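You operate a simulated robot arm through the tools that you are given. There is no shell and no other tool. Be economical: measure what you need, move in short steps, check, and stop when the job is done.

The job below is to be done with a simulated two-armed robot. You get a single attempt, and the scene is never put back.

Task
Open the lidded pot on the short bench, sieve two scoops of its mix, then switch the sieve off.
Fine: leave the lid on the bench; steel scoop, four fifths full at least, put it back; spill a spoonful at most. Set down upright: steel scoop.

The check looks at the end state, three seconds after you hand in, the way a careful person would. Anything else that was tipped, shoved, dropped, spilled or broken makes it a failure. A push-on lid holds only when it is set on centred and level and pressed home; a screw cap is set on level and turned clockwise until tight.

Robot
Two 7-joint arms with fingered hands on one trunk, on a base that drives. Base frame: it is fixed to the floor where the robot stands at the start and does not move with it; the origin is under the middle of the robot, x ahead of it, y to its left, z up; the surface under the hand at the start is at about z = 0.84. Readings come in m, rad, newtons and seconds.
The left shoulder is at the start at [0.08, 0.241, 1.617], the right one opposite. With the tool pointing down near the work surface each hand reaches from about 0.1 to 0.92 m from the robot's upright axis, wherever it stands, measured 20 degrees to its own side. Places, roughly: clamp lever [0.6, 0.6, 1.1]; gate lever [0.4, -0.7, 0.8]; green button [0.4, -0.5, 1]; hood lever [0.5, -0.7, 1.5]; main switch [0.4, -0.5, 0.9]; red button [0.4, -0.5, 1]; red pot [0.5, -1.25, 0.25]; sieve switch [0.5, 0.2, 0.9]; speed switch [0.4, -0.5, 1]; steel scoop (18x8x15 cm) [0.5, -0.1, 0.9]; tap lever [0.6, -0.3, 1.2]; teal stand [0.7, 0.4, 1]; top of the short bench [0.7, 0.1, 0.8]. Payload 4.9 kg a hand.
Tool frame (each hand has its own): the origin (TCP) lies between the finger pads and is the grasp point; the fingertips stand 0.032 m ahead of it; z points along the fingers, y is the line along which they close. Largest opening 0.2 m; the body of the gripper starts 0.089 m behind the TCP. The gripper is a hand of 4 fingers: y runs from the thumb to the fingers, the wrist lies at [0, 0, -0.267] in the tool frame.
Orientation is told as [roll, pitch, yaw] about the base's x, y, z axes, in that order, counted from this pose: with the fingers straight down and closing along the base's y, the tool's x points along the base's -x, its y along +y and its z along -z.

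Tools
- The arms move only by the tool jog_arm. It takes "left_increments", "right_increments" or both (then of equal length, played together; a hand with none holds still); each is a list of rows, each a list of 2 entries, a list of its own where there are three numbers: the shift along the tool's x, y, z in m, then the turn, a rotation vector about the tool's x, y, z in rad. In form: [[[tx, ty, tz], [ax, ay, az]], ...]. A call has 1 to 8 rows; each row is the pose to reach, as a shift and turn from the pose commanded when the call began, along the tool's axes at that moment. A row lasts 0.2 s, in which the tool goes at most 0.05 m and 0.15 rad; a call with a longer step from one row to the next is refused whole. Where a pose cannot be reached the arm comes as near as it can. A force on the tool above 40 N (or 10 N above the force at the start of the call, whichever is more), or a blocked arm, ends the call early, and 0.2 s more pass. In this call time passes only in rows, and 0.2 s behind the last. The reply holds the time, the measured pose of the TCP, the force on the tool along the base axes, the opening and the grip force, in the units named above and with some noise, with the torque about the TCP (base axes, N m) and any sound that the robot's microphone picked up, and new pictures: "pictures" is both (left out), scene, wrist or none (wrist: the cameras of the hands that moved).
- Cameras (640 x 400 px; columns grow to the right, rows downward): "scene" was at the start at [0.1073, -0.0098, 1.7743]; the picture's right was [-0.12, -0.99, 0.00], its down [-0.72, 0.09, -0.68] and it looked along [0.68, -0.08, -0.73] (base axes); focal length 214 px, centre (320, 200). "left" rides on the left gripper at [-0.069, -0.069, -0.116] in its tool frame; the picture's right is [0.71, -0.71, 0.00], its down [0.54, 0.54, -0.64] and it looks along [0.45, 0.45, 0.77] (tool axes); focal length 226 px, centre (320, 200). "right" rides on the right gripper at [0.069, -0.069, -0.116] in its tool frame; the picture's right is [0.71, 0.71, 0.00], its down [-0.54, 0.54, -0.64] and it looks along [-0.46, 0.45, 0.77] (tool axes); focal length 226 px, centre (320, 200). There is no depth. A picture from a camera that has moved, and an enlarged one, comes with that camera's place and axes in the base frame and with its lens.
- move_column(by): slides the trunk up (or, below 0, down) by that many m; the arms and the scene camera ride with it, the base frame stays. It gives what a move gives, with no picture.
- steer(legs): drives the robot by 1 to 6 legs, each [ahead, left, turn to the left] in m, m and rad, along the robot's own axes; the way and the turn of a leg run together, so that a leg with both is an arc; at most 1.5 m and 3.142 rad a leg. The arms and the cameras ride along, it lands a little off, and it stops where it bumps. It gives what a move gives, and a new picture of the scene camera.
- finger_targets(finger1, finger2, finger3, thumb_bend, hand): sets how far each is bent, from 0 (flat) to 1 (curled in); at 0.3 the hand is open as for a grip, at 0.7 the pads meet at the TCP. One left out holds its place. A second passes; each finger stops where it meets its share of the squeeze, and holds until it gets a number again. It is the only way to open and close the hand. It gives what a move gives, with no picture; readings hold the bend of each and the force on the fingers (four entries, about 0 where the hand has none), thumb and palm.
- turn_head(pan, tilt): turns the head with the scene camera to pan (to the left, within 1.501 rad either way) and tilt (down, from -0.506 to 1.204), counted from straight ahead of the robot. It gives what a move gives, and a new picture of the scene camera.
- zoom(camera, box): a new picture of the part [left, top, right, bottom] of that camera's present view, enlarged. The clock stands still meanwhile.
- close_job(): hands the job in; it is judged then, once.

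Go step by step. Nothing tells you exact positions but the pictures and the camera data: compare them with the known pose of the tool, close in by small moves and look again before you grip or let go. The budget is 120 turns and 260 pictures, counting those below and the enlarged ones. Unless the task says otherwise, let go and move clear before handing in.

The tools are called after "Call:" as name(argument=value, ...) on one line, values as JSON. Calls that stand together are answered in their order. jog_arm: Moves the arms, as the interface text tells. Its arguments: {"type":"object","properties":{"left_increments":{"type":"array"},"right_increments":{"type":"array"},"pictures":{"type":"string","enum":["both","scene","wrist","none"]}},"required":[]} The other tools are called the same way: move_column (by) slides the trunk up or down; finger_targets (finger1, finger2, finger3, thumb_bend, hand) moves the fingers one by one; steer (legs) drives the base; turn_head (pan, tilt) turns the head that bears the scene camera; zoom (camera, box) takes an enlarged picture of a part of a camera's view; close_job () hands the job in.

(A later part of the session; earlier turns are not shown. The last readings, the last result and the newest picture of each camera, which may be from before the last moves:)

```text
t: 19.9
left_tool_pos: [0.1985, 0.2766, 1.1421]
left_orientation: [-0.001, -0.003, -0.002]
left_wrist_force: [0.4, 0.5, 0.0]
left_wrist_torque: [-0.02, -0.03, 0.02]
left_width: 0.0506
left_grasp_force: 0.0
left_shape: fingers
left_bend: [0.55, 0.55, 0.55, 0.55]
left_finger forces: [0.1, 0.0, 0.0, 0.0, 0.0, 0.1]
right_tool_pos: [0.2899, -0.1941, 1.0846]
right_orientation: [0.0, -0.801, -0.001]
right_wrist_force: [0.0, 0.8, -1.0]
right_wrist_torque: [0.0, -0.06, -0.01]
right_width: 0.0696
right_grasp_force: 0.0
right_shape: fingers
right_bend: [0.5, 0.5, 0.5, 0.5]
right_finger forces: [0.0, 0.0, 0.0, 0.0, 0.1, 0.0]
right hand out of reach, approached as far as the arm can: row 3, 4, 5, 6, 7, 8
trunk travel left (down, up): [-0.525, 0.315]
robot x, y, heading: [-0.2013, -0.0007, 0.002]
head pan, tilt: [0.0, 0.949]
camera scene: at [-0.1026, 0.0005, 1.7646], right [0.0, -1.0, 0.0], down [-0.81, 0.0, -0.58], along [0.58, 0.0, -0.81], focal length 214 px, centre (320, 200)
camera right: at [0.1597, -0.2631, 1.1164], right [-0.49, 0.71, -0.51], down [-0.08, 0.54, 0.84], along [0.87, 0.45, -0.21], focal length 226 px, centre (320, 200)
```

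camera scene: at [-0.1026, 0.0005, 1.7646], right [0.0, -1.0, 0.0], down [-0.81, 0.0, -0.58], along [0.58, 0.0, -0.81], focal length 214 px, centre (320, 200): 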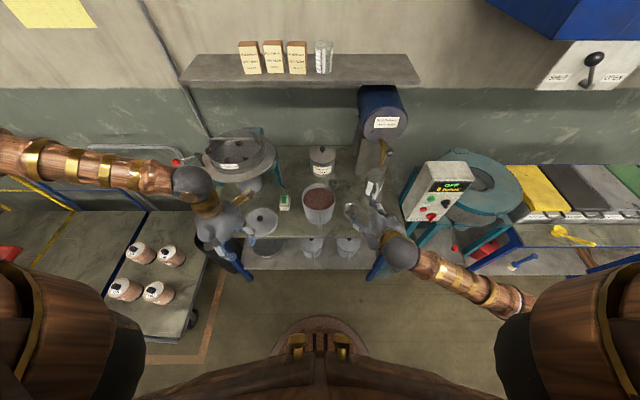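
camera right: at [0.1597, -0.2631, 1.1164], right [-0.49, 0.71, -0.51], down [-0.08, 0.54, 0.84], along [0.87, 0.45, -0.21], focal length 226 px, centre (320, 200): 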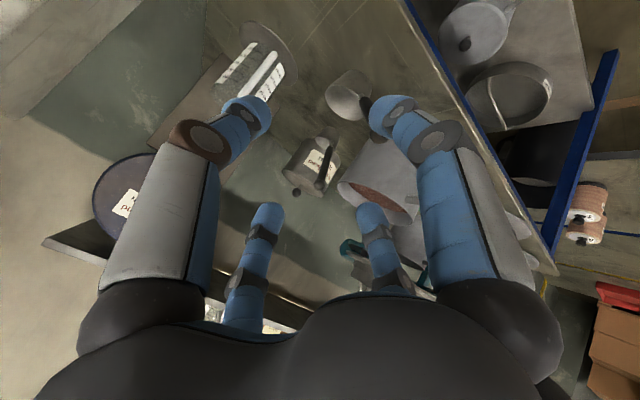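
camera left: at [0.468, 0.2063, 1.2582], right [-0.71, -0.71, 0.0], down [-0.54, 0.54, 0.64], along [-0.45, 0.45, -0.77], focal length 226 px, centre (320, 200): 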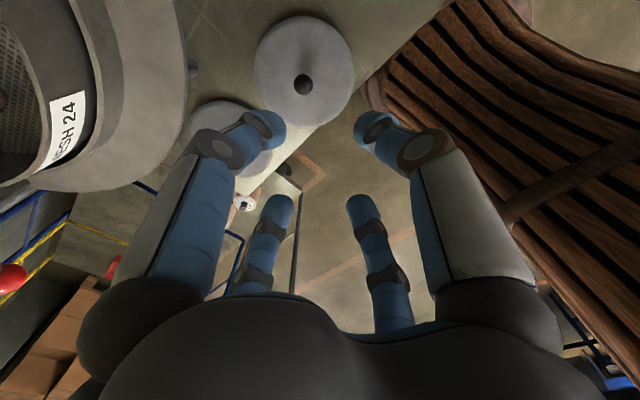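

The pitch is reached with a slight position offset. I align with the handle axis, stopping short of the ball, and look.

Call:
jog_arm(right_increments=[[[0.014, 0.016, 0.015], [0, 0, 0]], [[0.028, 0.032, 0.03], [0, 0, 0]], [[0.041, 0.048, 0.044], [0, 0, 0]]], pictures="both")

Call:
zoom(camera="scene", box=[290, 160, 430, 280])

```text
t: 20.7
left_tool_pos: [0.2007, 0.277, 1.141]
left_orientation: [0.0, -0.001, -0.003]
left_wrist_force: [-0.6, -1.0, -0.6]
left_wrist_torque: [-0.02, 0.01, 0.03]
left_width: 0.0508
left_grasp_force: 0.1
left_shape: fingers
left_bend: [0.55, 0.55, 0.55, 0.55]
left_finger forces: [0.1, 0.0, 0.0, 0.1, 0.1, 0.0]
right_tool_pos: [0.2949, -0.1448, 1.023]
right_orientation: [-0.001, -0.799, -0.002]
right_wrist_force: [0.1, 0.0, -0.5]
right_wrist_torque: [0.04, 0.01, 0.0]
right_width: 0.0692
right_grasp_force: 0.1
right_shape: fingers
right_bend: [0.5, 0.5, 0.5, 0.5]
right_finger forces: [0.0, 0.0, 0.0, 0.0, 0.0, 0.1]
trunk travel left (down, up): [-0.525, 0.315]
robot x, y, heading: [-0.2003, -0.0007, -0.0]
head pan, tilt: [0.0, 0.949]
camera scene: at [-0.0998, 0.0004, 1.7643], right [0.0, -1.0, 0.0], down [-0.81, 0.0, -0.58], along [0.58, 0.0, -0.81], focal length 214 px, centre (320, 200)
camera right: at [0.1653, -0.2128, 1.0563], right [-0.49, 0.71, -0.51], down [-0.08, 0.54, 0.84], along [0.87, 0.45, -0.21], focal length 226 px, centre (320, 200)
```

scene: 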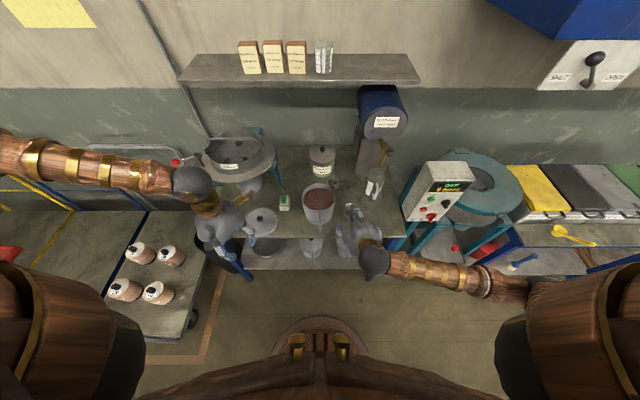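
right: 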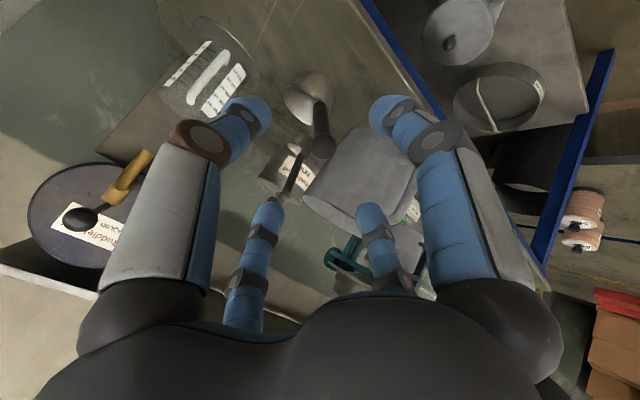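

```text
3.33 times, centred on (360, 220) of scene
camera zoom: at [-0.0998, 0.0004, 1.7643], right [0.0, -1.0, 0.0], down [-0.81, 0.0, -0.58], along [0.58, 0.0, -0.81], focal length 715 px, centre (187, 133)
```

zoom: 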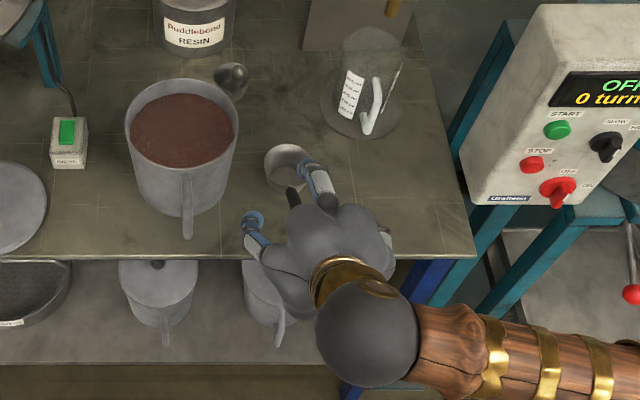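

The handle ball lies precisely on the tool axis about 8 cm ahead. I advance 11.5 cm along the axis and close.

Call:
jog_arm(right_increments=[[[0, 0, 0.03], [0, 0, 0]], [[0, 0, 0.06], [0, 0, 0]], [[0, 0, 0.085], [0, 0, 0]], [[0, 0, 0.1], [0, 0, 0]], [[0, 0, 0.115], [0, 0, 0]]], pictures="both")

Call:
zoom(camera="right", box=[200, 50, 460, 230])

```text
t: 21.9
left_tool_pos: [0.2015, 0.2758, 1.1403]
left_orientation: [0.0, -0.002, -0.001]
left_wrist_force: [0.1, -0.3, -1.1]
left_wrist_torque: [0.03, 0.0, -0.02]
left_width: 0.0506
left_grasp_force: 0.1
left_shape: fingers
left_bend: [0.55, 0.55, 0.55, 0.55]
left_finger forces: [0.1, 0.0, 0.0, 0.0, 0.0, 0.1]
right_tool_pos: [0.3792, -0.1437, 0.9427]
right_orientation: [0.0, -0.796, -0.001]
right_wrist_force: [0.4, 0.2, -0.4]
right_wrist_torque: [0.03, -0.03, -0.03]
right_width: 0.0693
right_grasp_force: 0.1
right_shape: fingers
right_bend: [0.5, 0.5, 0.5, 0.5]
right_finger forces: [0.1, 0.1, 0.0, 0.1, 0.0, 0.0]
trunk travel left (down, up): [-0.525, 0.315]
robot x, y, heading: [-0.2002, 0.0018, -0.004]
head pan, tilt: [0.0, 0.949]
camera scene: at [-0.0996, 0.0001, 1.7642], right [0.0, -1.0, 0.0], down [-0.81, 0.0, -0.58], along [0.58, 0.0, -0.81], focal length 214 px, centre (320, 200)
camera right: at [0.2486, -0.212, 0.9754], right [-0.49, 0.71, -0.51], down [-0.08, 0.54, 0.84], along [0.87, 0.45, -0.21], focal length 226 px, centre (320, 200)
```

scene: 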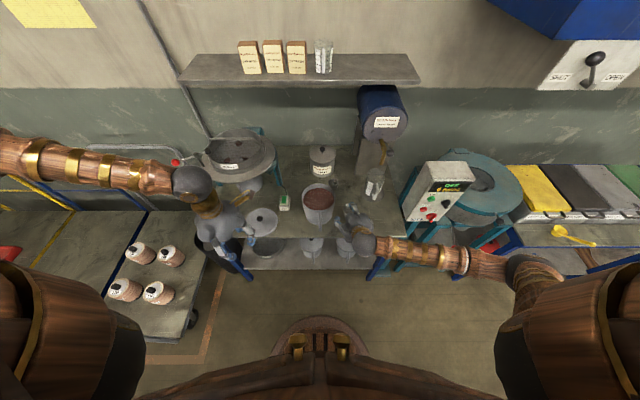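
right: 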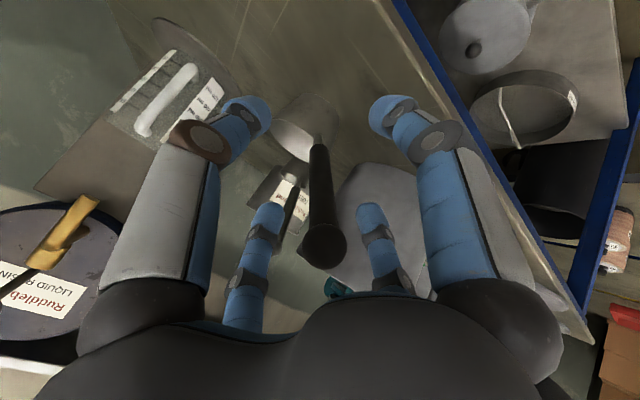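

```text
2.22 times, centred on (330, 140) of right
camera zoom: at [0.2486, -0.212, 0.9754], right [-0.49, 0.71, -0.51], down [-0.08, 0.54, 0.84], along [0.87, 0.45, -0.21], focal length 502 px, centre (298, 333)
```

zoom: 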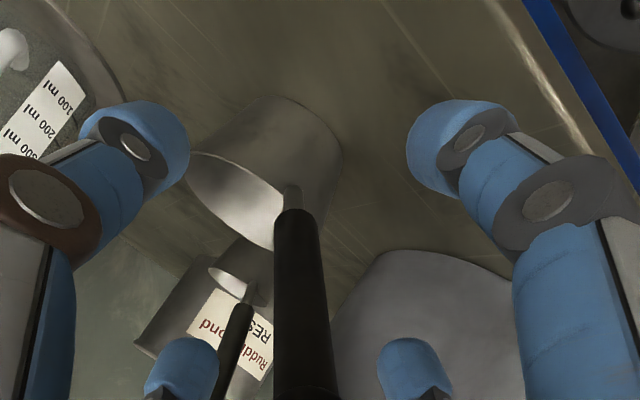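

The handle is centred between the four fingers. I close the hand.

Call:
finger_targets(hand="right", finger1=0.8, finger2=0.8, finger3=0.8, thumb_bend=0.8)

Call:
zoom(camera="right", box=[200, 50, 460, 270])

```text
t: 22.9
left_tool_pos: [0.1998, 0.276, 1.1416]
left_orientation: [0.0, -0.001, -0.003]
left_wrist_force: [0.9, 0.2, 0.4]
left_wrist_torque: [0.0, 0.0, 0.0]
left_width: 0.0507
left_grasp_force: 0.0
left_shape: fingers
left_bend: [0.55, 0.55, 0.55, 0.55]
left_finger forces: [0.1, 0.0, 0.1, 0.0, 0.0, 0.0]
right_tool_pos: [0.377, -0.1426, 0.9436]
right_orientation: [-0.002, -0.799, -0.002]
right_wrist_force: [-0.1, 0.1, -0.1]
right_wrist_torque: [0.02, 0.04, 0.03]
right_width: 0.0083
right_grasp_force: 22.5
right_shape: fingers
right_bend: [0.67, 0.66, 0.68, 0.68]
right_finger forces: [10.6, 10.0, 8.8, 0.0, 15.9, 0.0]
trunk travel left (down, up): [-0.525, 0.315]
robot x, y, heading: [-0.2002, 0.0005, -0.004]
head pan, tilt: [0.0, 0.949]
```

```text
1.82 times, centred on (330, 160) of right
camera zoom: at [0.2479, -0.212, 0.9758], right [-0.49, 0.71, -0.51], down [-0.08, 0.54, 0.84], along [0.87, 0.45, -0.21], focal length 411 px, centre (302, 273)
```

zoom: 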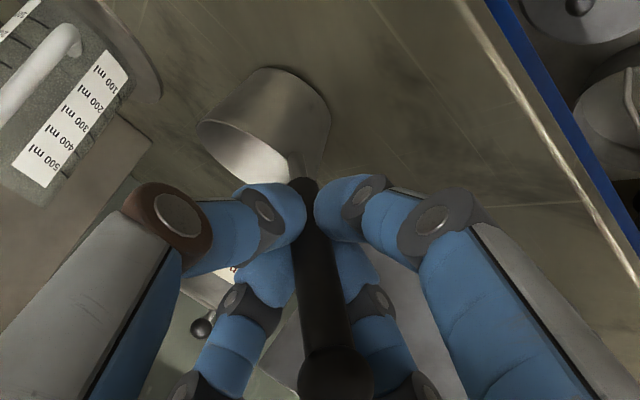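

Firm four-finger grip on the handle. I lift the scoop straight up 15 cm.

Call:
jog_arm(right_increments=[[[-0.014, 0, -0.014], [0, 0, 0]], [[-0.036, 0, -0.035], [0, 0, 0]], [[-0.065, 0, -0.063], [0, 0, 0]], [[-0.093, 0, -0.091], [0, 0, 0]], [[-0.108, 0, -0.105], [0, 0, 0]]], pictures="both")

Call:
zoom(camera="scene", box=[270, 160, 410, 270])

```text
t: 24.1
left_tool_pos: [0.1997, 0.2762, 1.1415]
left_orientation: [0.0, -0.002, -0.001]
left_wrist_force: [0.7, -0.4, -0.2]
left_wrist_torque: [0.04, 0.03, 0.02]
left_width: 0.0506
left_grasp_force: 0.1
left_shape: fingers
left_bend: [0.55, 0.55, 0.55, 0.55]
left_finger forces: [0.1, 0.0, 0.0, 0.0, 0.0, 0.0]
right_tool_pos: [0.3774, -0.1439, 1.0935]
right_orientation: [-0.002, -0.797, -0.001]
right_wrist_force: [-0.3, 0.2, -1.0]
right_wrist_torque: [0.01, 0.13, 0.0]
right_width: 0.0083
right_grasp_force: 22.4
right_shape: fingers
right_bend: [0.67, 0.66, 0.68, 0.68]
right_finger forces: [11.1, 10.2, 8.8, 0.0, 15.7, 0.0]
trunk travel left (down, up): [-0.525, 0.315]
robot x, y, heading: [-0.2025, -0.0005, -0.002]
head pan, tilt: [0.0, 0.949]
camera scene: at [-0.1003, -0.0001, 1.7642], right [0.0, -1.0, 0.0], down [-0.81, 0.0, -0.58], along [0.58, 0.0, -0.81], focal length 214 px, centre (320, 200)
camera right: at [0.2481, -0.213, 1.1254], right [-0.49, 0.71, -0.51], down [-0.08, 0.54, 0.84], along [0.87, 0.45, -0.21], focal length 226 px, centre (320, 200)
```

scene: 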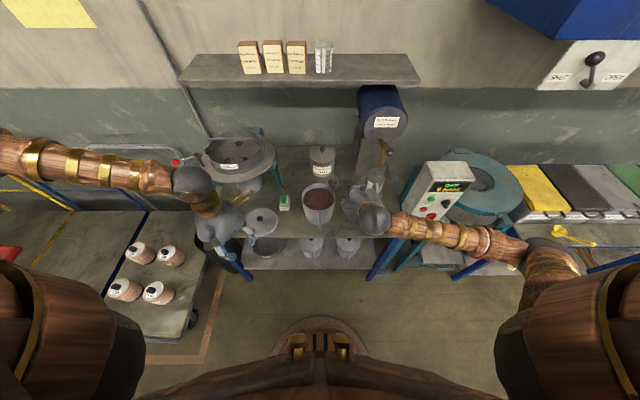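
right: 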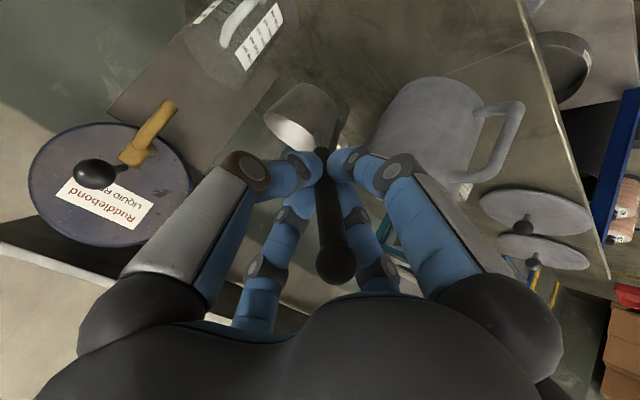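

```text
3.64 times, centred on (340, 215) of scene
camera zoom: at [-0.1003, -0.0001, 1.7642], right [0.0, -1.0, 0.0], down [-0.81, 0.0, -0.58], along [0.58, 0.0, -0.81], focal length 780 px, centre (247, 146)
```

zoom: 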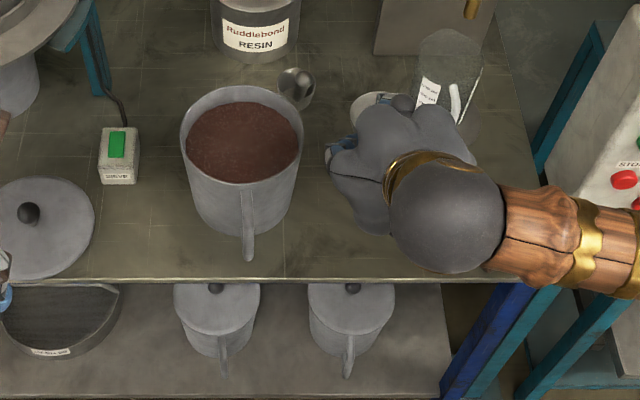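

The scoop is held well. Pot: rim about z 0.98, mix surface about 0.96, centre (0.481, 0.005). I move the cup over the pot with its nose tilted down about 34°.

Call:
jog_arm(right_increments=[[[-0.04, 0.005, -0.016], [0, 0, 0]], [[-0.06, 0.045, -0.02], [0, 0.1, 0]], [[-0.075, 0.09, -0.017], [0, 0.22, 0]], [[-0.078, 0.13, -0.016], [0, 0.35, 0]], [[-0.078, 0.154, -0.016], [0, 0.48, 0]], [[-0.078, 0.154, -0.016], [0, 0.6, 0]]], pictures="both")

Call:
zoom(camera="scene", box=[250, 150, 390, 260])

```text
t: 25.5
left_tool_pos: [0.2012, 0.2753, 1.1406]
left_orientation: [0.0, -0.002, -0.002]
left_wrist_force: [-0.4, -0.9, 1.4]
left_wrist_torque: [-0.03, 0.01, 0.04]
left_width: 0.0506
left_grasp_force: 0.1
left_shape: fingers
left_bend: [0.55, 0.55, 0.55, 0.55]
left_finger forces: [0.0, 0.0, 0.0, 0.1, 0.0, 0.0]
right_tool_pos: [0.4212, 0.0103, 1.1614]
right_orientation: [-0.001, -0.196, 0.0]
right_wrist_force: [-0.3, 0.3, -1.5]
right_wrist_torque: [0.04, 0.03, 0.03]
right_width: 0.0081
right_grasp_force: 22.1
right_shape: fingers
right_bend: [0.67, 0.66, 0.68, 0.68]
right_finger forces: [9.7, 10.5, 8.6, 0.0, 15.8, 0.0]
trunk travel left (down, up): [-0.525, 0.315]
robot x, y, heading: [-0.2027, 0.0011, -0.0]
head pan, tilt: [0.0, 0.949]
camera scene: at [-0.099, -0.0002, 1.7642], right [0.0, -1.0, 0.0], down [-0.81, 0.0, -0.58], along [0.58, 0.0, -0.81], focal length 214 px, centre (320, 200)
camera right: at [0.332, -0.0579, 1.2621], right [-0.69, 0.71, -0.14], down [0.41, 0.54, 0.74], along [0.6, 0.45, -0.66], focal length 226 px, centre (320, 200)
```

scene: 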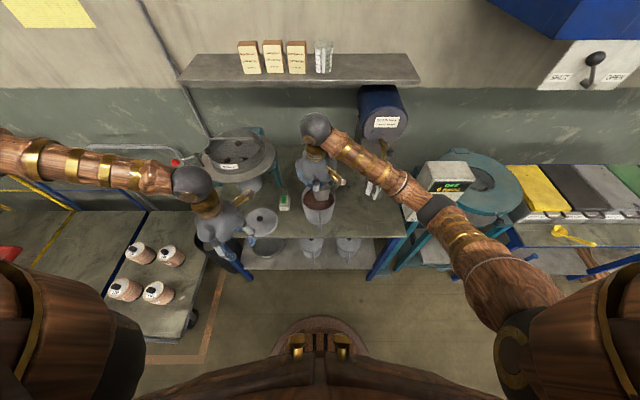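
right: 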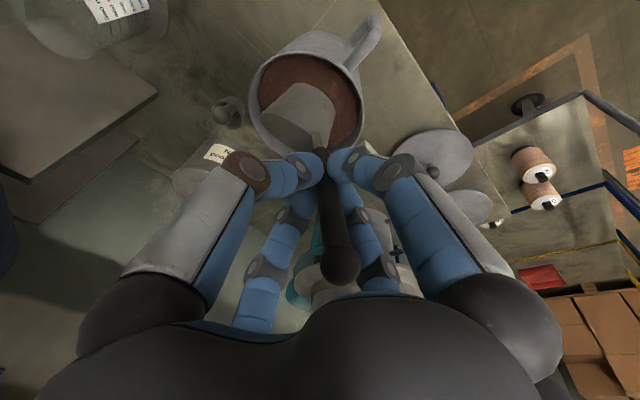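

```text
3.64 times, centred on (320, 205) of scene
camera zoom: at [-0.099, -0.0002, 1.7642], right [0.0, -1.0, 0.0], down [-0.81, 0.0, -0.58], along [0.58, 0.0, -0.81], focal length 780 px, centre (320, 182)
```

zoom: 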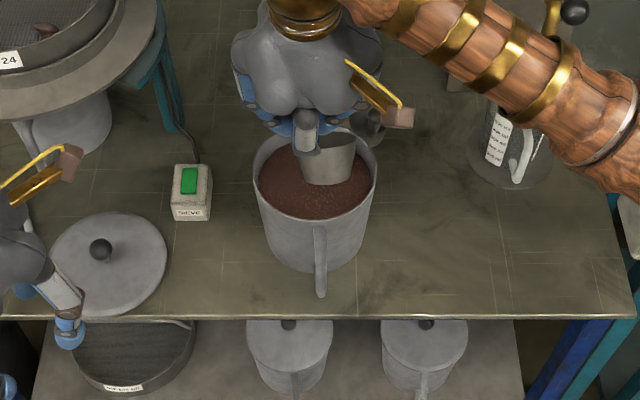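

The cup is about 12 mm right of pot centre, so I correct that while plunging slowly into the mix.

Call:
jog_arm(right_increments=[[[0.003, 0.012, 0.03], [0, 0, 0]], [[0.007, 0.012, 0.06], [0, 0, 0]], [[0.01, 0.012, 0.08], [0, 0, 0]], [[0.012, 0.012, 0.095], [0, 0, 0]], [[0.013, 0.012, 0.108], [0, 0, 0]], [[0.015, 0.012, 0.121], [0, 0, 0]]], pictures="both")

Call:
zoom(camera="scene", box=[250, 150, 390, 260])

```text
t: 26.9
left_tool_pos: [0.2004, 0.2754, 1.1418]
left_orientation: [0.001, -0.001, -0.003]
left_wrist_force: [-0.6, 0.4, -0.2]
left_wrist_torque: [0.01, 0.05, 0.03]
left_width: 0.0504
left_grasp_force: 0.1
left_shape: fingers
left_bend: [0.55, 0.55, 0.55, 0.55]
left_finger forces: [0.1, 0.1, 0.1, 0.0, 0.0, 0.1]
right_tool_pos: [0.4302, 0.0226, 1.0388]
right_orientation: [0.0, -0.199, -0.003]
right_wrist_force: [0.1, 0.1, -0.7]
right_wrist_torque: [-0.01, 0.02, 0.0]
right_width: 0.0077
right_grasp_force: 22.2
right_shape: fingers
right_bend: [0.67, 0.65, 0.68, 0.72]
right_finger forces: [9.6, 10.7, 8.7, 0.1, 16.0, 0.0]
trunk travel left (down, up): [-0.525, 0.315]
robot x, y, heading: [-0.2027, -0.0027, -0.003]
head pan, tilt: [0.0, 0.949]
camera scene: at [-0.1004, -0.0003, 1.7643], right [0.0, -1.0, 0.0], down [-0.81, 0.0, -0.58], along [0.58, 0.0, -0.81], focal length 214 px, centre (320, 200)
camera right: at [0.3408, -0.0465, 1.1404], right [-0.69, 0.71, -0.14], down [0.4, 0.54, 0.74], along [0.6, 0.45, -0.66], focal length 226 px, centre (320, 200)
```

scene: 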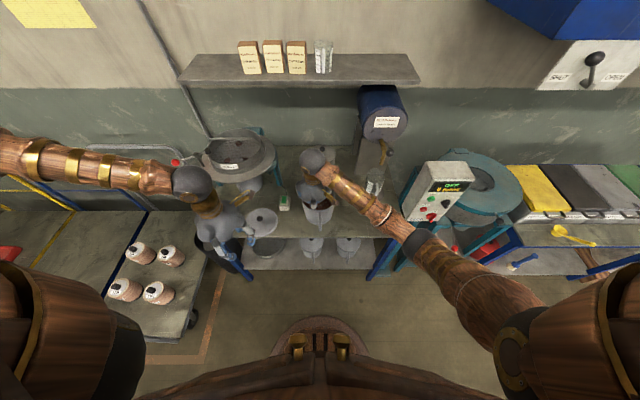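
right: 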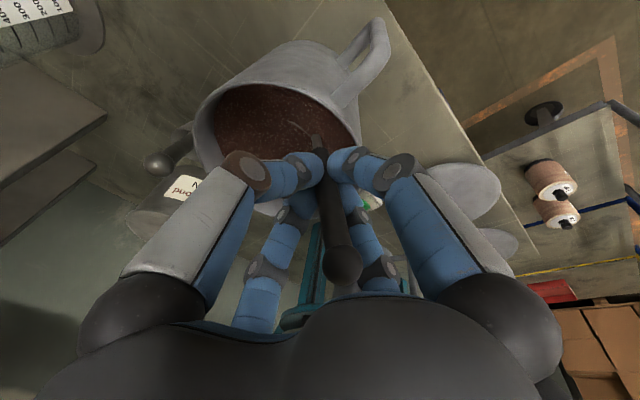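

```text
3.64 times, centred on (320, 205) of scene
camera zoom: at [-0.1004, -0.0003, 1.7643], right [0.0, -1.0, 0.0], down [-0.81, 0.0, -0.58], along [0.58, 0.0, -0.81], focal length 780 px, centre (320, 182)
```

zoom: 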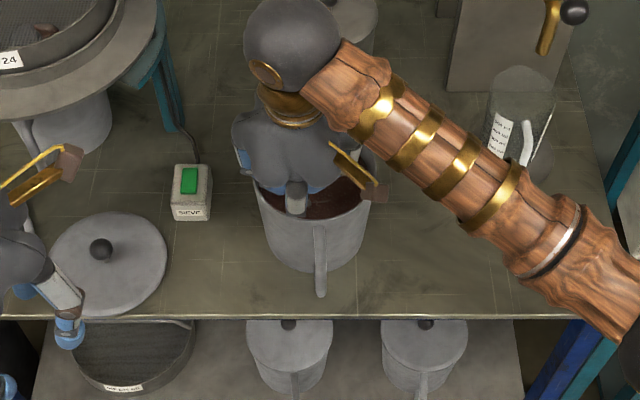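

The cup went in with no resistance. Now I sweep forward, roll it back to level while submerged, and lift out.

Call:
jog_arm(right_increments=[[[0.001, 0, 0.006], [0, -0.12, 0]], [[0.003, 0, 0.0106], [0, -0.24, 0]], [[0.005, 0, 0.01], [0, -0.3, 0]], [[0.011, 0, 0.004], [0, -0.42, 0]], [[0.012, 0, -0.015], [0, -0.5, 0]], [[0.0138, 0, -0.0375], [0, -0.59, 0]], [[0.008, 0, -0.07], [0, -0.6, 0]], [[0, 0, -0.106], [0, -0.6, 0]]], pictures="both")

Call:
zoom(camera="scene", box=[250, 150, 390, 260])

Call:
zoom(camera="right", box=[200, 30, 460, 230])

```text
t: 28.7
left_tool_pos: [0.201, 0.2767, 1.1409]
left_orientation: [-0.001, -0.001, -0.001]
left_wrist_force: [-0.4, 0.6, -0.4]
left_wrist_torque: [-0.01, 0.0, 0.01]
left_width: 0.0507
left_grasp_force: 0.0
left_shape: fingers
left_bend: [0.55, 0.55, 0.55, 0.55]
left_finger forces: [0.0, 0.0, 0.1, 0.0, 0.0, 0.0]
right_tool_pos: [0.4093, 0.0242, 1.1429]
right_orientation: [0.0, -0.798, 0.0]
right_wrist_force: [-0.3, -0.9, -3.0]
right_wrist_torque: [0.08, 0.23, 0.01]
right_width: 0.0075
right_grasp_force: 23.6
right_shape: fingers
right_bend: [0.67, 0.65, 0.68, 0.72]
right_finger forces: [12.6, 10.5, 8.2, 0.1, 15.3, 0.0]
trunk travel left (down, up): [-0.525, 0.315]
robot x, y, heading: [-0.2033, 0.0009, -0.006]
head pan, tilt: [0.0, 0.949]
camera scene: at [-0.0994, 0.0005, 1.7641], right [0.0, -1.0, 0.0], down [-0.81, 0.0, -0.58], along [0.58, 0.0, -0.81], focal length 214 px, centre (320, 200)
camera right: at [0.2801, -0.0452, 1.1756], right [-0.49, 0.71, -0.51], down [-0.08, 0.54, 0.84], along [0.87, 0.45, -0.21], focal length 226 px, centre (320, 200)
```

scene: 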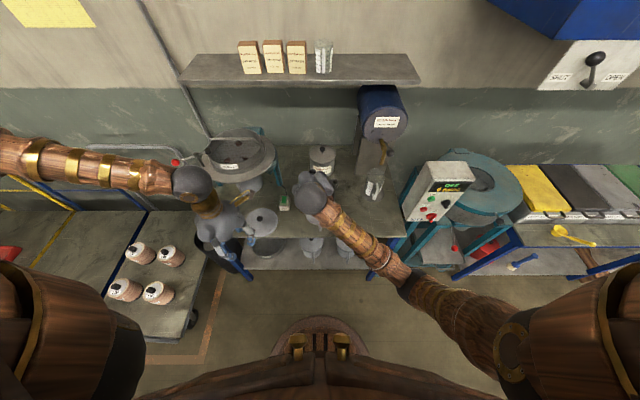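
right: 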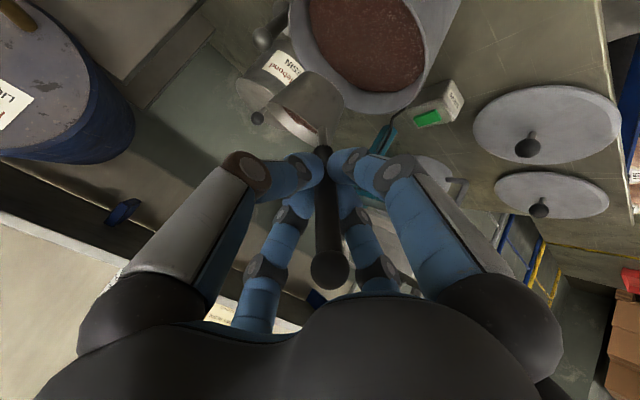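

```text
3.64 times, centred on (320, 205) of scene
camera zoom: at [-0.0994, 0.0005, 1.7641], right [0.0, -1.0, 0.0], down [-0.81, 0.0, -0.58], along [0.58, 0.0, -0.81], focal length 780 px, centre (320, 182)
```

zoom: 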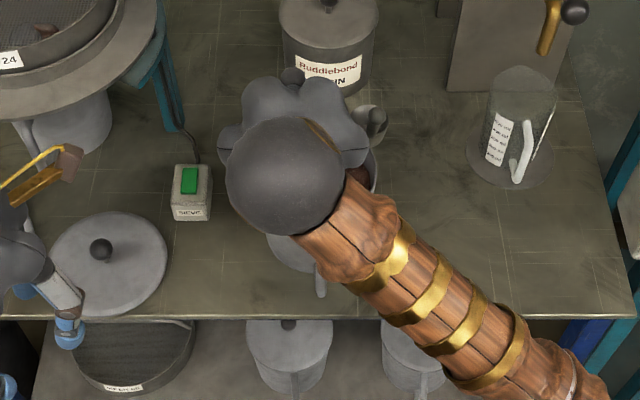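

```text
2.00 times, centred on (330, 130) of right
camera zoom: at [0.2801, -0.0452, 1.1756], right [-0.49, 0.71, -0.51], down [-0.08, 0.54, 0.84], along [0.87, 0.45, -0.21], focal length 452 px, centre (300, 340)
```

zoom: 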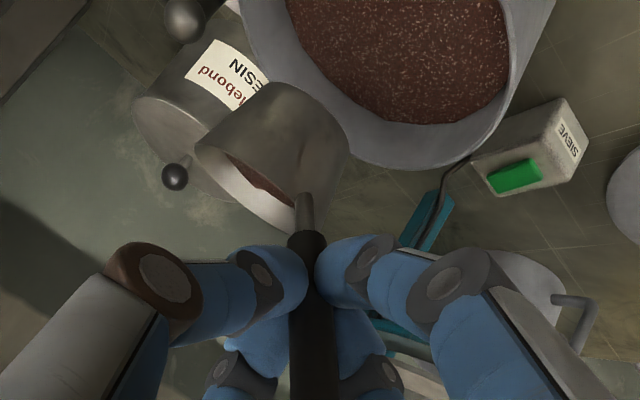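

The force suggests about 200 g was picked up. I yaw the scoop left over the pot so the head camera can see the cup and judge the fill.

Call:
jog_arm(right_increments=[[[-0.005, -0.011, -0.003], [-0.086, 0, -0.0836]], [[-0.01, -0.022, -0.006], [-0.172, 0, -0.167]], [[-0.016, -0.033, -0.009], [-0.258, 0, -0.251]], [[-0.021, -0.044, -0.013], [-0.344, 0, -0.334]], [[-0.026, -0.054, -0.016], [-0.43, 0, -0.418]]], pictures="scene")

Call:
zoom(camera="scene", box=[270, 160, 370, 230])

```text
t: 29.9
left_tool_pos: [0.1998, 0.2751, 1.14]
left_orientation: [0.001, -0.003, -0.001]
left_wrist_force: [0.1, -0.4, -0.3]
left_wrist_torque: [0.01, 0.0, 0.0]
left_width: 0.0509
left_grasp_force: 0.1
left_shape: fingers
left_bend: [0.55, 0.55, 0.55, 0.55]
left_finger forces: [0.0, 0.1, 0.1, 0.1, 0.0, 0.0]
right_tool_pos: [0.4164, -0.0317, 1.1732]
right_orientation: [0.002, -0.797, 0.6]
right_wrist_force: [-1.1, 0.2, -2.7]
right_wrist_torque: [-0.04, 0.22, 0.02]
right_width: 0.0075
right_grasp_force: 23.3
right_shape: fingers
right_bend: [0.67, 0.65, 0.68, 0.72]
right_finger forces: [12.1, 10.4, 8.1, 0.0, 15.3, 0.0]
trunk travel left (down, up): [-0.525, 0.315]
robot x, y, heading: [-0.2001, -0.0017, -0.004]
head pan, tilt: [0.0, 0.949]
camera scene: at [-0.0997, -0.0012, 1.7642], right [0.0, -1.0, 0.0], down [-0.81, 0.0, -0.58], along [0.58, 0.0, -0.81], focal length 214 px, centre (320, 200)
```

scene: 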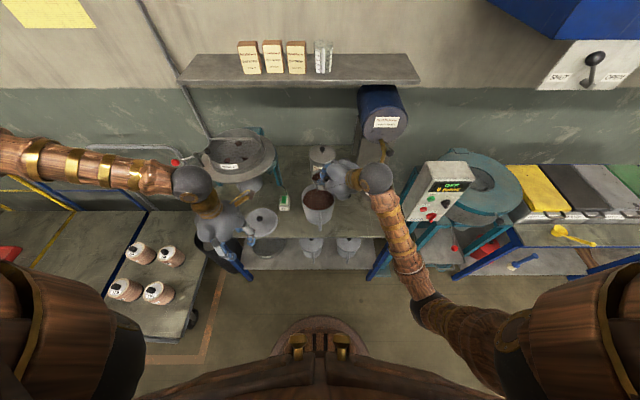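

```text
5.71 times, centred on (320, 195) of scene
camera zoom: at [-0.0997, -0.0012, 1.7642], right [0.0, -1.0, 0.0], down [-0.81, 0.0, -0.58], along [0.58, 0.0, -0.81], focal length 1226 px, centre (320, 229)
```

zoom: 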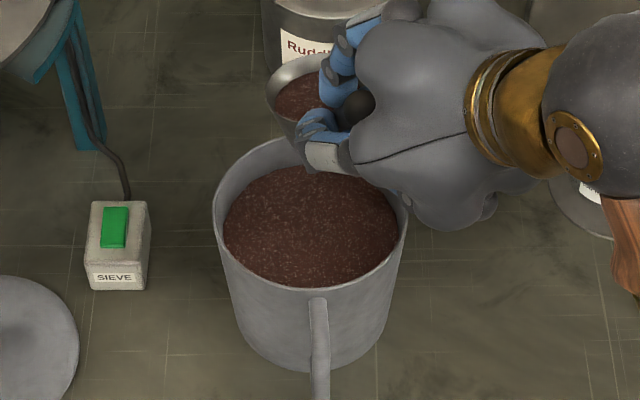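

The cup looks only about 70% full, since the mix surface has dropped to about z 0.948. I'll dip again deeper; first I yaw back over the pot.

Call:
jog_arm(right_increments=[[[0, 0.01, 0.007], [0.086, 0, 0.0836]], [[0, 0.019, 0.014], [0.172, 0, 0.167]], [[-0.001, 0.029, 0.02], [0.258, 0, 0.251]], [[-0.001, 0.038, 0.027], [0.344, 0, 0.334]], [[-0.001, 0.048, 0.034], [0.43, 0, 0.418]]], pictures="none")

```text
t: 31.1
left_tool_pos: [0.2005, 0.2769, 1.1407]
left_orientation: [-0.003, -0.002, -0.001]
left_wrist_force: [0.6, 0.6, -0.4]
left_wrist_torque: [0.02, 0.0, 0.03]
left_width: 0.0506
left_grasp_force: 0.1
left_shape: fingers
left_bend: [0.55, 0.55, 0.55, 0.55]
left_finger forces: [0.0, 0.1, 0.0, 0.0, 0.1, 0.0]
right_tool_pos: [0.4092, 0.0241, 1.1497]
right_orientation: [-0.002, -0.801, -0.002]
right_wrist_force: [-0.3, -0.7, -2.9]
right_wrist_torque: [0.06, 0.16, -0.01]
right_width: 0.0078
right_grasp_force: 23.2
right_shape: fingers
right_bend: [0.67, 0.65, 0.68, 0.72]
right_finger forces: [12.0, 10.6, 8.2, 0.0, 15.8, 0.0]
trunk travel left (down, up): [-0.525, 0.315]
robot x, y, heading: [-0.2036, 0.0024, -0.003]
head pan, tilt: [0.0, 0.949]
```

Now tilt the nose down about 26° and plunge deeper than before.

Call:
jog_arm(right_increments=[[[0.007, 0, 0.018], [0, 0.15, 0]], [[0.014, 0, 0.036], [0, 0.3, 0]], [[0.0213, 0, 0.0541], [0, 0.45, 0]], [[0.045, 0, 0.077], [0, 0.45, 0]], [[0.064, 0, 0.096], [0, 0.45, 0]], [[0.0787, 0, 0.1099], [0, 0.45, 0]]], pictures="wrist")

```text
t: 32.5
left_tool_pos: [0.2, 0.2753, 1.1408]
left_orientation: [0.0, -0.001, -0.002]
left_wrist_force: [-0.5, -0.4, 0.6]
left_wrist_torque: [-0.03, 0.01, -0.03]
left_width: 0.0505
left_grasp_force: 0.1
left_shape: fingers
left_bend: [0.55, 0.55, 0.55, 0.55]
left_finger forces: [0.0, 0.0, 0.0, 0.0, 0.1, 0.1]
right_tool_pos: [0.4337, 0.0219, 1.0176]
right_orientation: [0.001, -0.347, 0.001]
right_wrist_force: [0.1, 0.0, -2.2]
right_wrist_torque: [0.02, 0.08, -0.03]
right_width: 0.0076
right_grasp_force: 22.3
right_shape: fingers
right_bend: [0.67, 0.65, 0.68, 0.72]
right_finger forces: [10.6, 10.6, 8.2, 0.0, 15.5, 0.0]
trunk travel left (down, up): [-0.525, 0.315]
robot x, y, heading: [-0.1994, -0.0003, -0.0]
head pan, tilt: [0.0, 0.949]
camera right: at [0.3303, -0.0467, 1.1034], right [-0.66, 0.71, -0.24], down [0.29, 0.54, 0.79], along [0.69, 0.45, -0.57], focal length 226 px, centre (320, 200)
```

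right: 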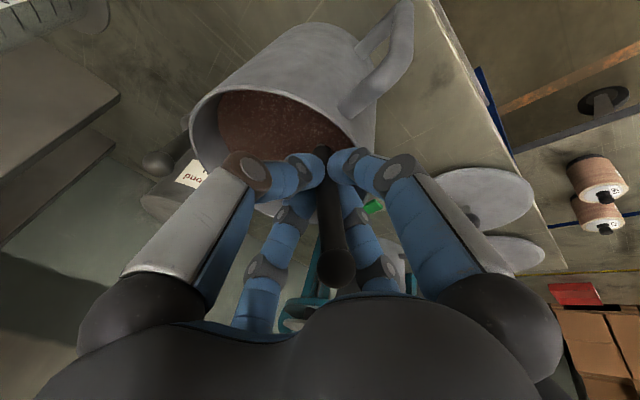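

The cup is fully buried. I sweep forward, level it below the surface and lift.

Call:
jog_arm(right_increments=[[[0, 0, 0.0123], [0, -0.1, 0]], [[0.0084, 0, 0.0103], [0, -0.24, 0]], [[0.0122, 0, 0.0071], [0, -0.35, 0]], [[0.0164, 0, -0.001], [0, -0.45, 0]], [[0.0075, 0, -0.0403], [0, -0.45, 0]], [[-0.0024, 0, -0.0793], [0, -0.45, 0]], [[-0.0166, 0, -0.1184], [0, -0.45, 0]]], pictures="wrist")

Call:
zoom(camera="right", box=[200, 30, 460, 230])

```text
t: 32.9
left_tool_pos: [0.1965, 0.2758, 1.1411]
left_orientation: [0.002, -0.004, -0.001]
left_wrist_force: [-0.1, 0.1, -0.3]
left_wrist_torque: [0.01, -0.01, 0.0]
left_width: 0.0509
left_grasp_force: 0.0
left_shape: fingers
left_bend: [0.55, 0.55, 0.55, 0.55]
left_finger forces: [0.0, 0.1, 0.1, 0.0, 0.0, 0.1]
right_tool_pos: [0.437, 0.0216, 1.014]
right_orientation: [0.003, -0.463, -0.004]
right_wrist_force: [-0.8, -1.9, 12.8]
right_wrist_torque: [0.09, 0.53, 0.04]
right_width: 0.0066
right_grasp_force: 33.0
right_shape: fingers
right_bend: [0.68, 0.65, 0.67, 0.72]
right_finger forces: [31.1, 10.7, 8.4, 0.1, 15.5, 0.1]
trunk travel left (down, up): [-0.525, 0.315]
robot x, y, heading: [-0.2015, -0.0002, 0.003]
head pan, tilt: [0.0, 0.949]
stopped in row 2 (right hand): the force on the tool passed its limit at 43 N (the readings are from after the stop); the commanded pose is now the measured one
camera right: at [0.3246, -0.0477, 1.0867], right [-0.63, 0.71, -0.31], down [0.2, 0.54, 0.82], along [0.75, 0.45, -0.48], focal length 226 px, centre (320, 200)
```

right: 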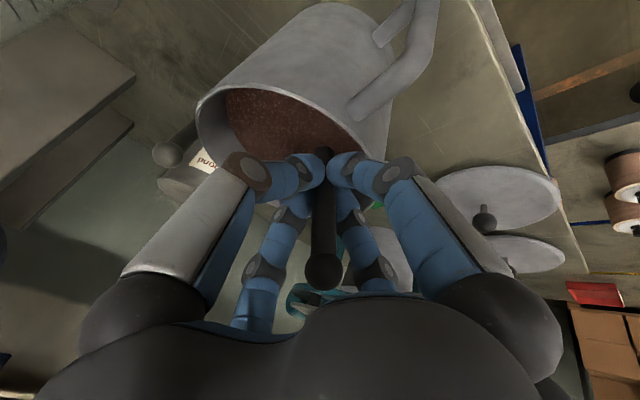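

```text
2.00 times, centred on (330, 130) of right
camera zoom: at [0.3246, -0.0477, 1.0867], right [-0.63, 0.71, -0.31], down [0.2, 0.54, 0.82], along [0.75, 0.45, -0.48], focal length 452 px, centre (300, 340)
```

zoom: 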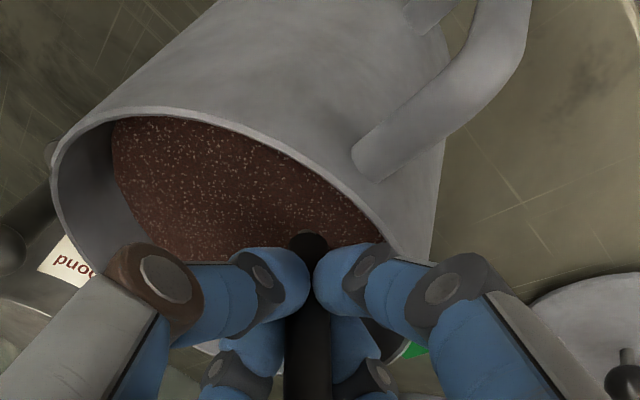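

A fingertip met the pot rim, so this grip is too low on the handle for a level, deep scoop. I ease up, level out and lift, then judge the fill.

Call:
jog_arm(right_increments=[[[-0.0067, 0, -0.0134], [0, -0.04, 0]], [[-0.0098, 0, -0.0286], [0, -0.18, 0]], [[-0.0018, 0, -0.0438], [0, -0.32, 0]], [[-0.0111, 0, -0.0783], [0, -0.337, 0]], [[-0.0286, 0, -0.12], [0, -0.337, 0]]], pictures="wrist")

Call:
zoom(camera="right", box=[200, 30, 460, 230])

Call:
zoom(camera="scene", box=[250, 150, 390, 260])

```text
t: 34.1
left_tool_pos: [0.2009, 0.2763, 1.1401]
left_orientation: [0.0, 0.0, -0.004]
left_wrist_force: [0.0, -0.3, -0.8]
left_wrist_torque: [0.01, 0.02, 0.0]
left_width: 0.0507
left_grasp_force: 0.1
left_shape: fingers
left_bend: [0.55, 0.55, 0.55, 0.55]
left_finger forces: [0.1, 0.0, 0.0, 0.0, 0.0, 0.0]
right_tool_pos: [0.4128, 0.0227, 1.1293]
right_orientation: [0.004, -0.797, -0.005]
right_wrist_force: [-0.1, -0.1, -3.7]
right_wrist_torque: [0.11, 0.23, 0.02]
right_width: 0.0071
right_grasp_force: 23.3
right_shape: fingers
right_bend: [0.67, 0.65, 0.67, 0.73]
right_finger forces: [12.6, 11.0, 7.7, 0.0, 15.2, 0.1]
trunk travel left (down, up): [-0.525, 0.315]
robot x, y, heading: [-0.2001, -0.0002, -0.005]
head pan, tilt: [0.0, 0.949]
camera right: at [0.2824, -0.0469, 1.1623], right [-0.49, 0.71, -0.5], down [-0.08, 0.54, 0.84], along [0.87, 0.45, -0.21], focal length 226 px, centre (320, 200)
```

right: 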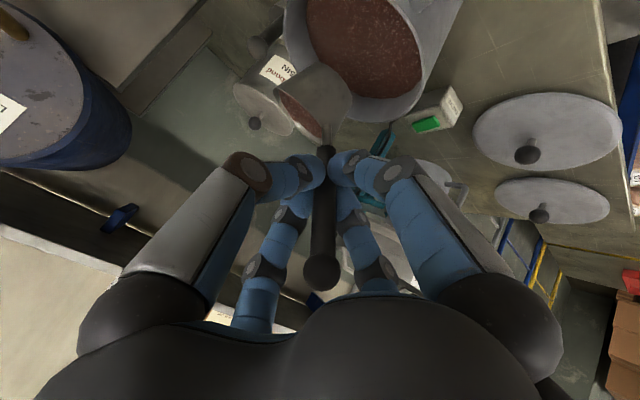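

```text
2.00 times, centred on (330, 130) of right
camera zoom: at [0.2824, -0.0469, 1.1623], right [-0.49, 0.71, -0.5], down [-0.08, 0.54, 0.84], along [0.87, 0.45, -0.21], focal length 452 px, centre (300, 340)
```

zoom: 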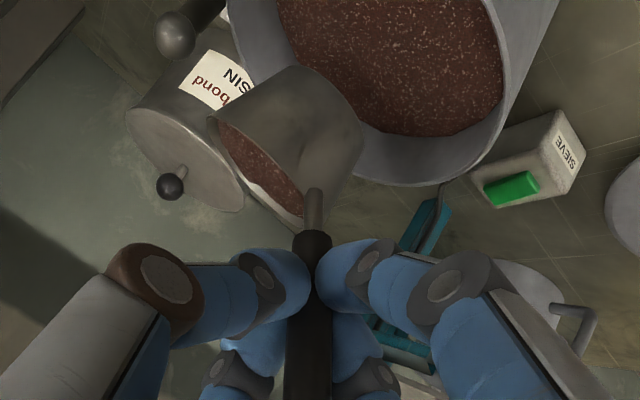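

```text
3.64 times, centred on (320, 205) of scene
camera zoom: at [-0.0991, 0.0001, 1.7641], right [0.0, -1.0, 0.0], down [-0.81, 0.0, -0.58], along [0.58, 0.0, -0.81], focal length 780 px, centre (320, 182)
```

zoom: 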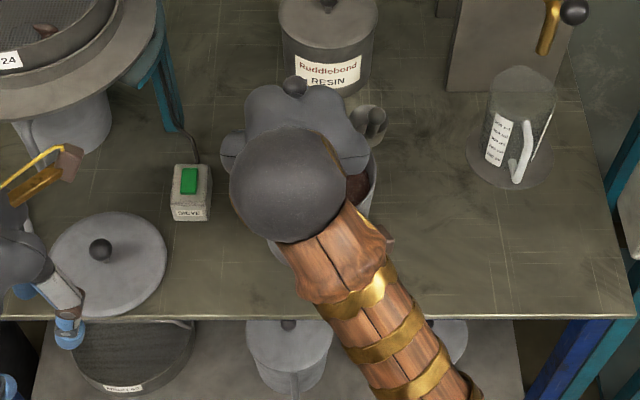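

The cup now looks nearly brim-full and the load rose by roughly 1 N, but the scoop seems to have twisted slightly in the grip. I yaw left again over the pot to check fill and level.

Call:
jog_arm(right_increments=[[[-0.005, -0.011, -0.003], [-0.086, 0, -0.0836]], [[-0.01, -0.022, -0.006], [-0.172, 0, -0.167]], [[-0.016, -0.033, -0.009], [-0.258, 0, -0.251]], [[-0.021, -0.044, -0.013], [-0.344, 0, -0.334]], [[-0.026, -0.054, -0.016], [-0.43, 0, -0.418]]], pictures="wrist")

Call:
zoom(camera="scene", box=[270, 160, 370, 230])

Call:
zoom(camera="right", box=[200, 30, 460, 230])

```text
t: 35.3
left_tool_pos: [0.2012, 0.2747, 1.141]
left_orientation: [0.001, -0.002, -0.001]
left_wrist_force: [-0.8, 0.2, 0.1]
left_wrist_torque: [-0.01, 0.03, -0.01]
left_width: 0.0502
left_grasp_force: 0.1
left_shape: fingers
left_bend: [0.55, 0.55, 0.55, 0.55]
left_finger forces: [0.0, 0.1, 0.0, 0.1, 0.0, 0.0]
right_tool_pos: [0.4171, -0.032, 1.1597]
right_orientation: [0.008, -0.8, 0.595]
right_wrist_force: [0.7, -0.4, -3.8]
right_wrist_torque: [-0.06, 0.22, 0.03]
right_width: 0.0067
right_grasp_force: 22.8
right_shape: fingers
right_bend: [0.67, 0.65, 0.67, 0.73]
right_finger forces: [12.0, 10.8, 7.5, 0.0, 15.0, 0.0]
trunk travel left (down, up): [-0.525, 0.315]
robot x, y, heading: [-0.1984, 0.0038, -0.003]
head pan, tilt: [0.0, 0.949]
camera right: at [0.3491, -0.1634, 1.1919], right [-0.81, 0.31, -0.5], down [-0.37, 0.4, 0.84], along [0.46, 0.87, -0.21], focal length 226 px, centre (320, 200)
```

right: 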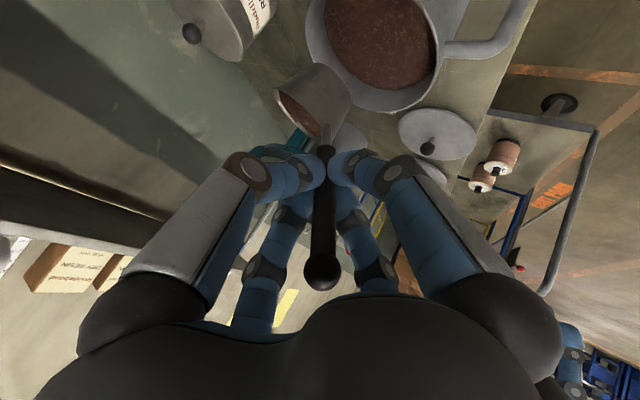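

```text
5.71 times, centred on (320, 195) of scene
camera zoom: at [-0.0992, -0.0011, 1.7642], right [0.0, -1.0, 0.0], down [-0.81, 0.0, -0.58], along [0.58, 0.0, -0.81], focal length 1226 px, centre (320, 229)
```

zoom: 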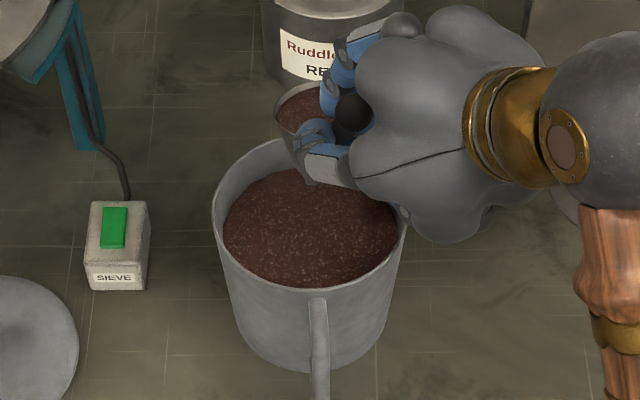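

```text
2.00 times, centred on (330, 130) of right
camera zoom: at [0.3491, -0.1634, 1.1919], right [-0.81, 0.31, -0.5], down [-0.37, 0.4, 0.84], along [0.46, 0.87, -0.21], focal length 452 px, centre (300, 340)
```

zoom: 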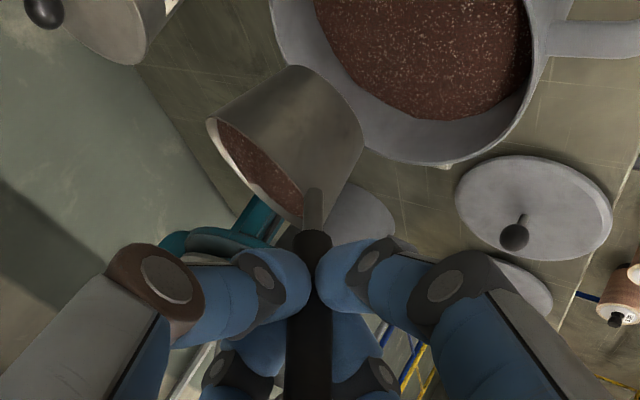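

The cup is now about 90% full. I zoom on the sieve to locate its centre and rim before carrying the load over.

Call:
zoom(camera="scene", box=[165, 110, 295, 215])

```text
3.81 times, centred on (230, 162) of scene
camera zoom: at [-0.0992, -0.0011, 1.7642], right [0.0, -1.0, 0.0], down [-0.81, 0.0, -0.58], along [0.58, 0.0, -0.81], focal length 817 px, centre (663, 343)
```

zoom: 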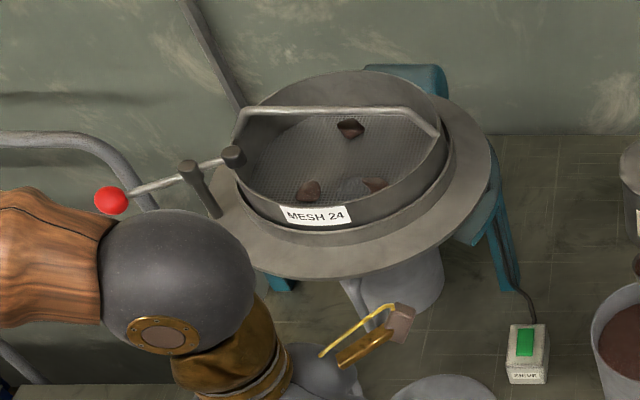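

Sieve centre is about (0.665, 0.378), rim z about 1.12, with a bar across at x≈0.675; I'll pour over its front half. I raise the load gently and move the left hand out of the way.

Call:
jog_arm(right_increments=[[[-0.024, 0.004, -0.005], [0, 0, 0]], [[-0.049, 0.014, -0.008], [0, 0, 0]], [[-0.074, 0.03, -0.008], [0, 0, 0]], [[-0.099, 0.048, -0.007], [0, 0, 0]], [[-0.121, 0.066, -0.005], [0, 0, 0]]], left_increments=[[[0, 0.03, -0.02], [0, 0, 0]], [[0, 0.06, -0.04], [0, 0, 0]], [[0, 0.09, -0.06], [0, 0, 0]], [[0, 0.12, -0.08], [0, 0, 0]], [[0, 0.15, -0.1], [0, 0, 0]]], pictures="scene")

```text
t: 36.5
left_tool_pos: [0.2008, 0.4285, 1.2433]
left_orientation: [-0.001, -0.002, -0.005]
left_wrist_force: [1.4, 0.4, 0.9]
left_wrist_torque: [-0.03, -0.03, 0.0]
left_width: 0.051
left_grasp_force: 0.1
left_shape: fingers
left_bend: [0.55, 0.55, 0.55, 0.55]
left_finger forces: [0.0, 0.0, 0.1, 0.0, 0.0, 0.0]
right_tool_pos: [0.4462, 0.0689, 1.2505]
right_orientation: [0.004, -0.799, 0.593]
right_wrist_force: [-0.9, -0.1, -3.3]
right_wrist_torque: [-0.12, 0.19, -0.03]
right_width: 0.0067
right_grasp_force: 23.2
right_shape: fingers
right_bend: [0.67, 0.65, 0.67, 0.73]
right_finger forces: [12.5, 11.0, 7.5, 0.0, 15.3, 0.0]
trunk travel left (down, up): [-0.525, 0.315]
robot x, y, heading: [-0.1989, -0.0008, -0.0]
head pan, tilt: [0.0, 0.949]
camera scene: at [-0.1015, 0.0022, 1.7643], right [0.0, -1.0, 0.0], down [-0.81, 0.0, -0.58], along [0.58, 0.0, -0.81], focal length 214 px, centre (320, 200)
```

scene: 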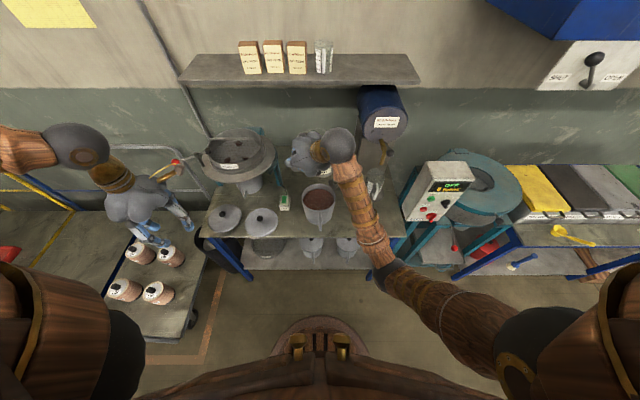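

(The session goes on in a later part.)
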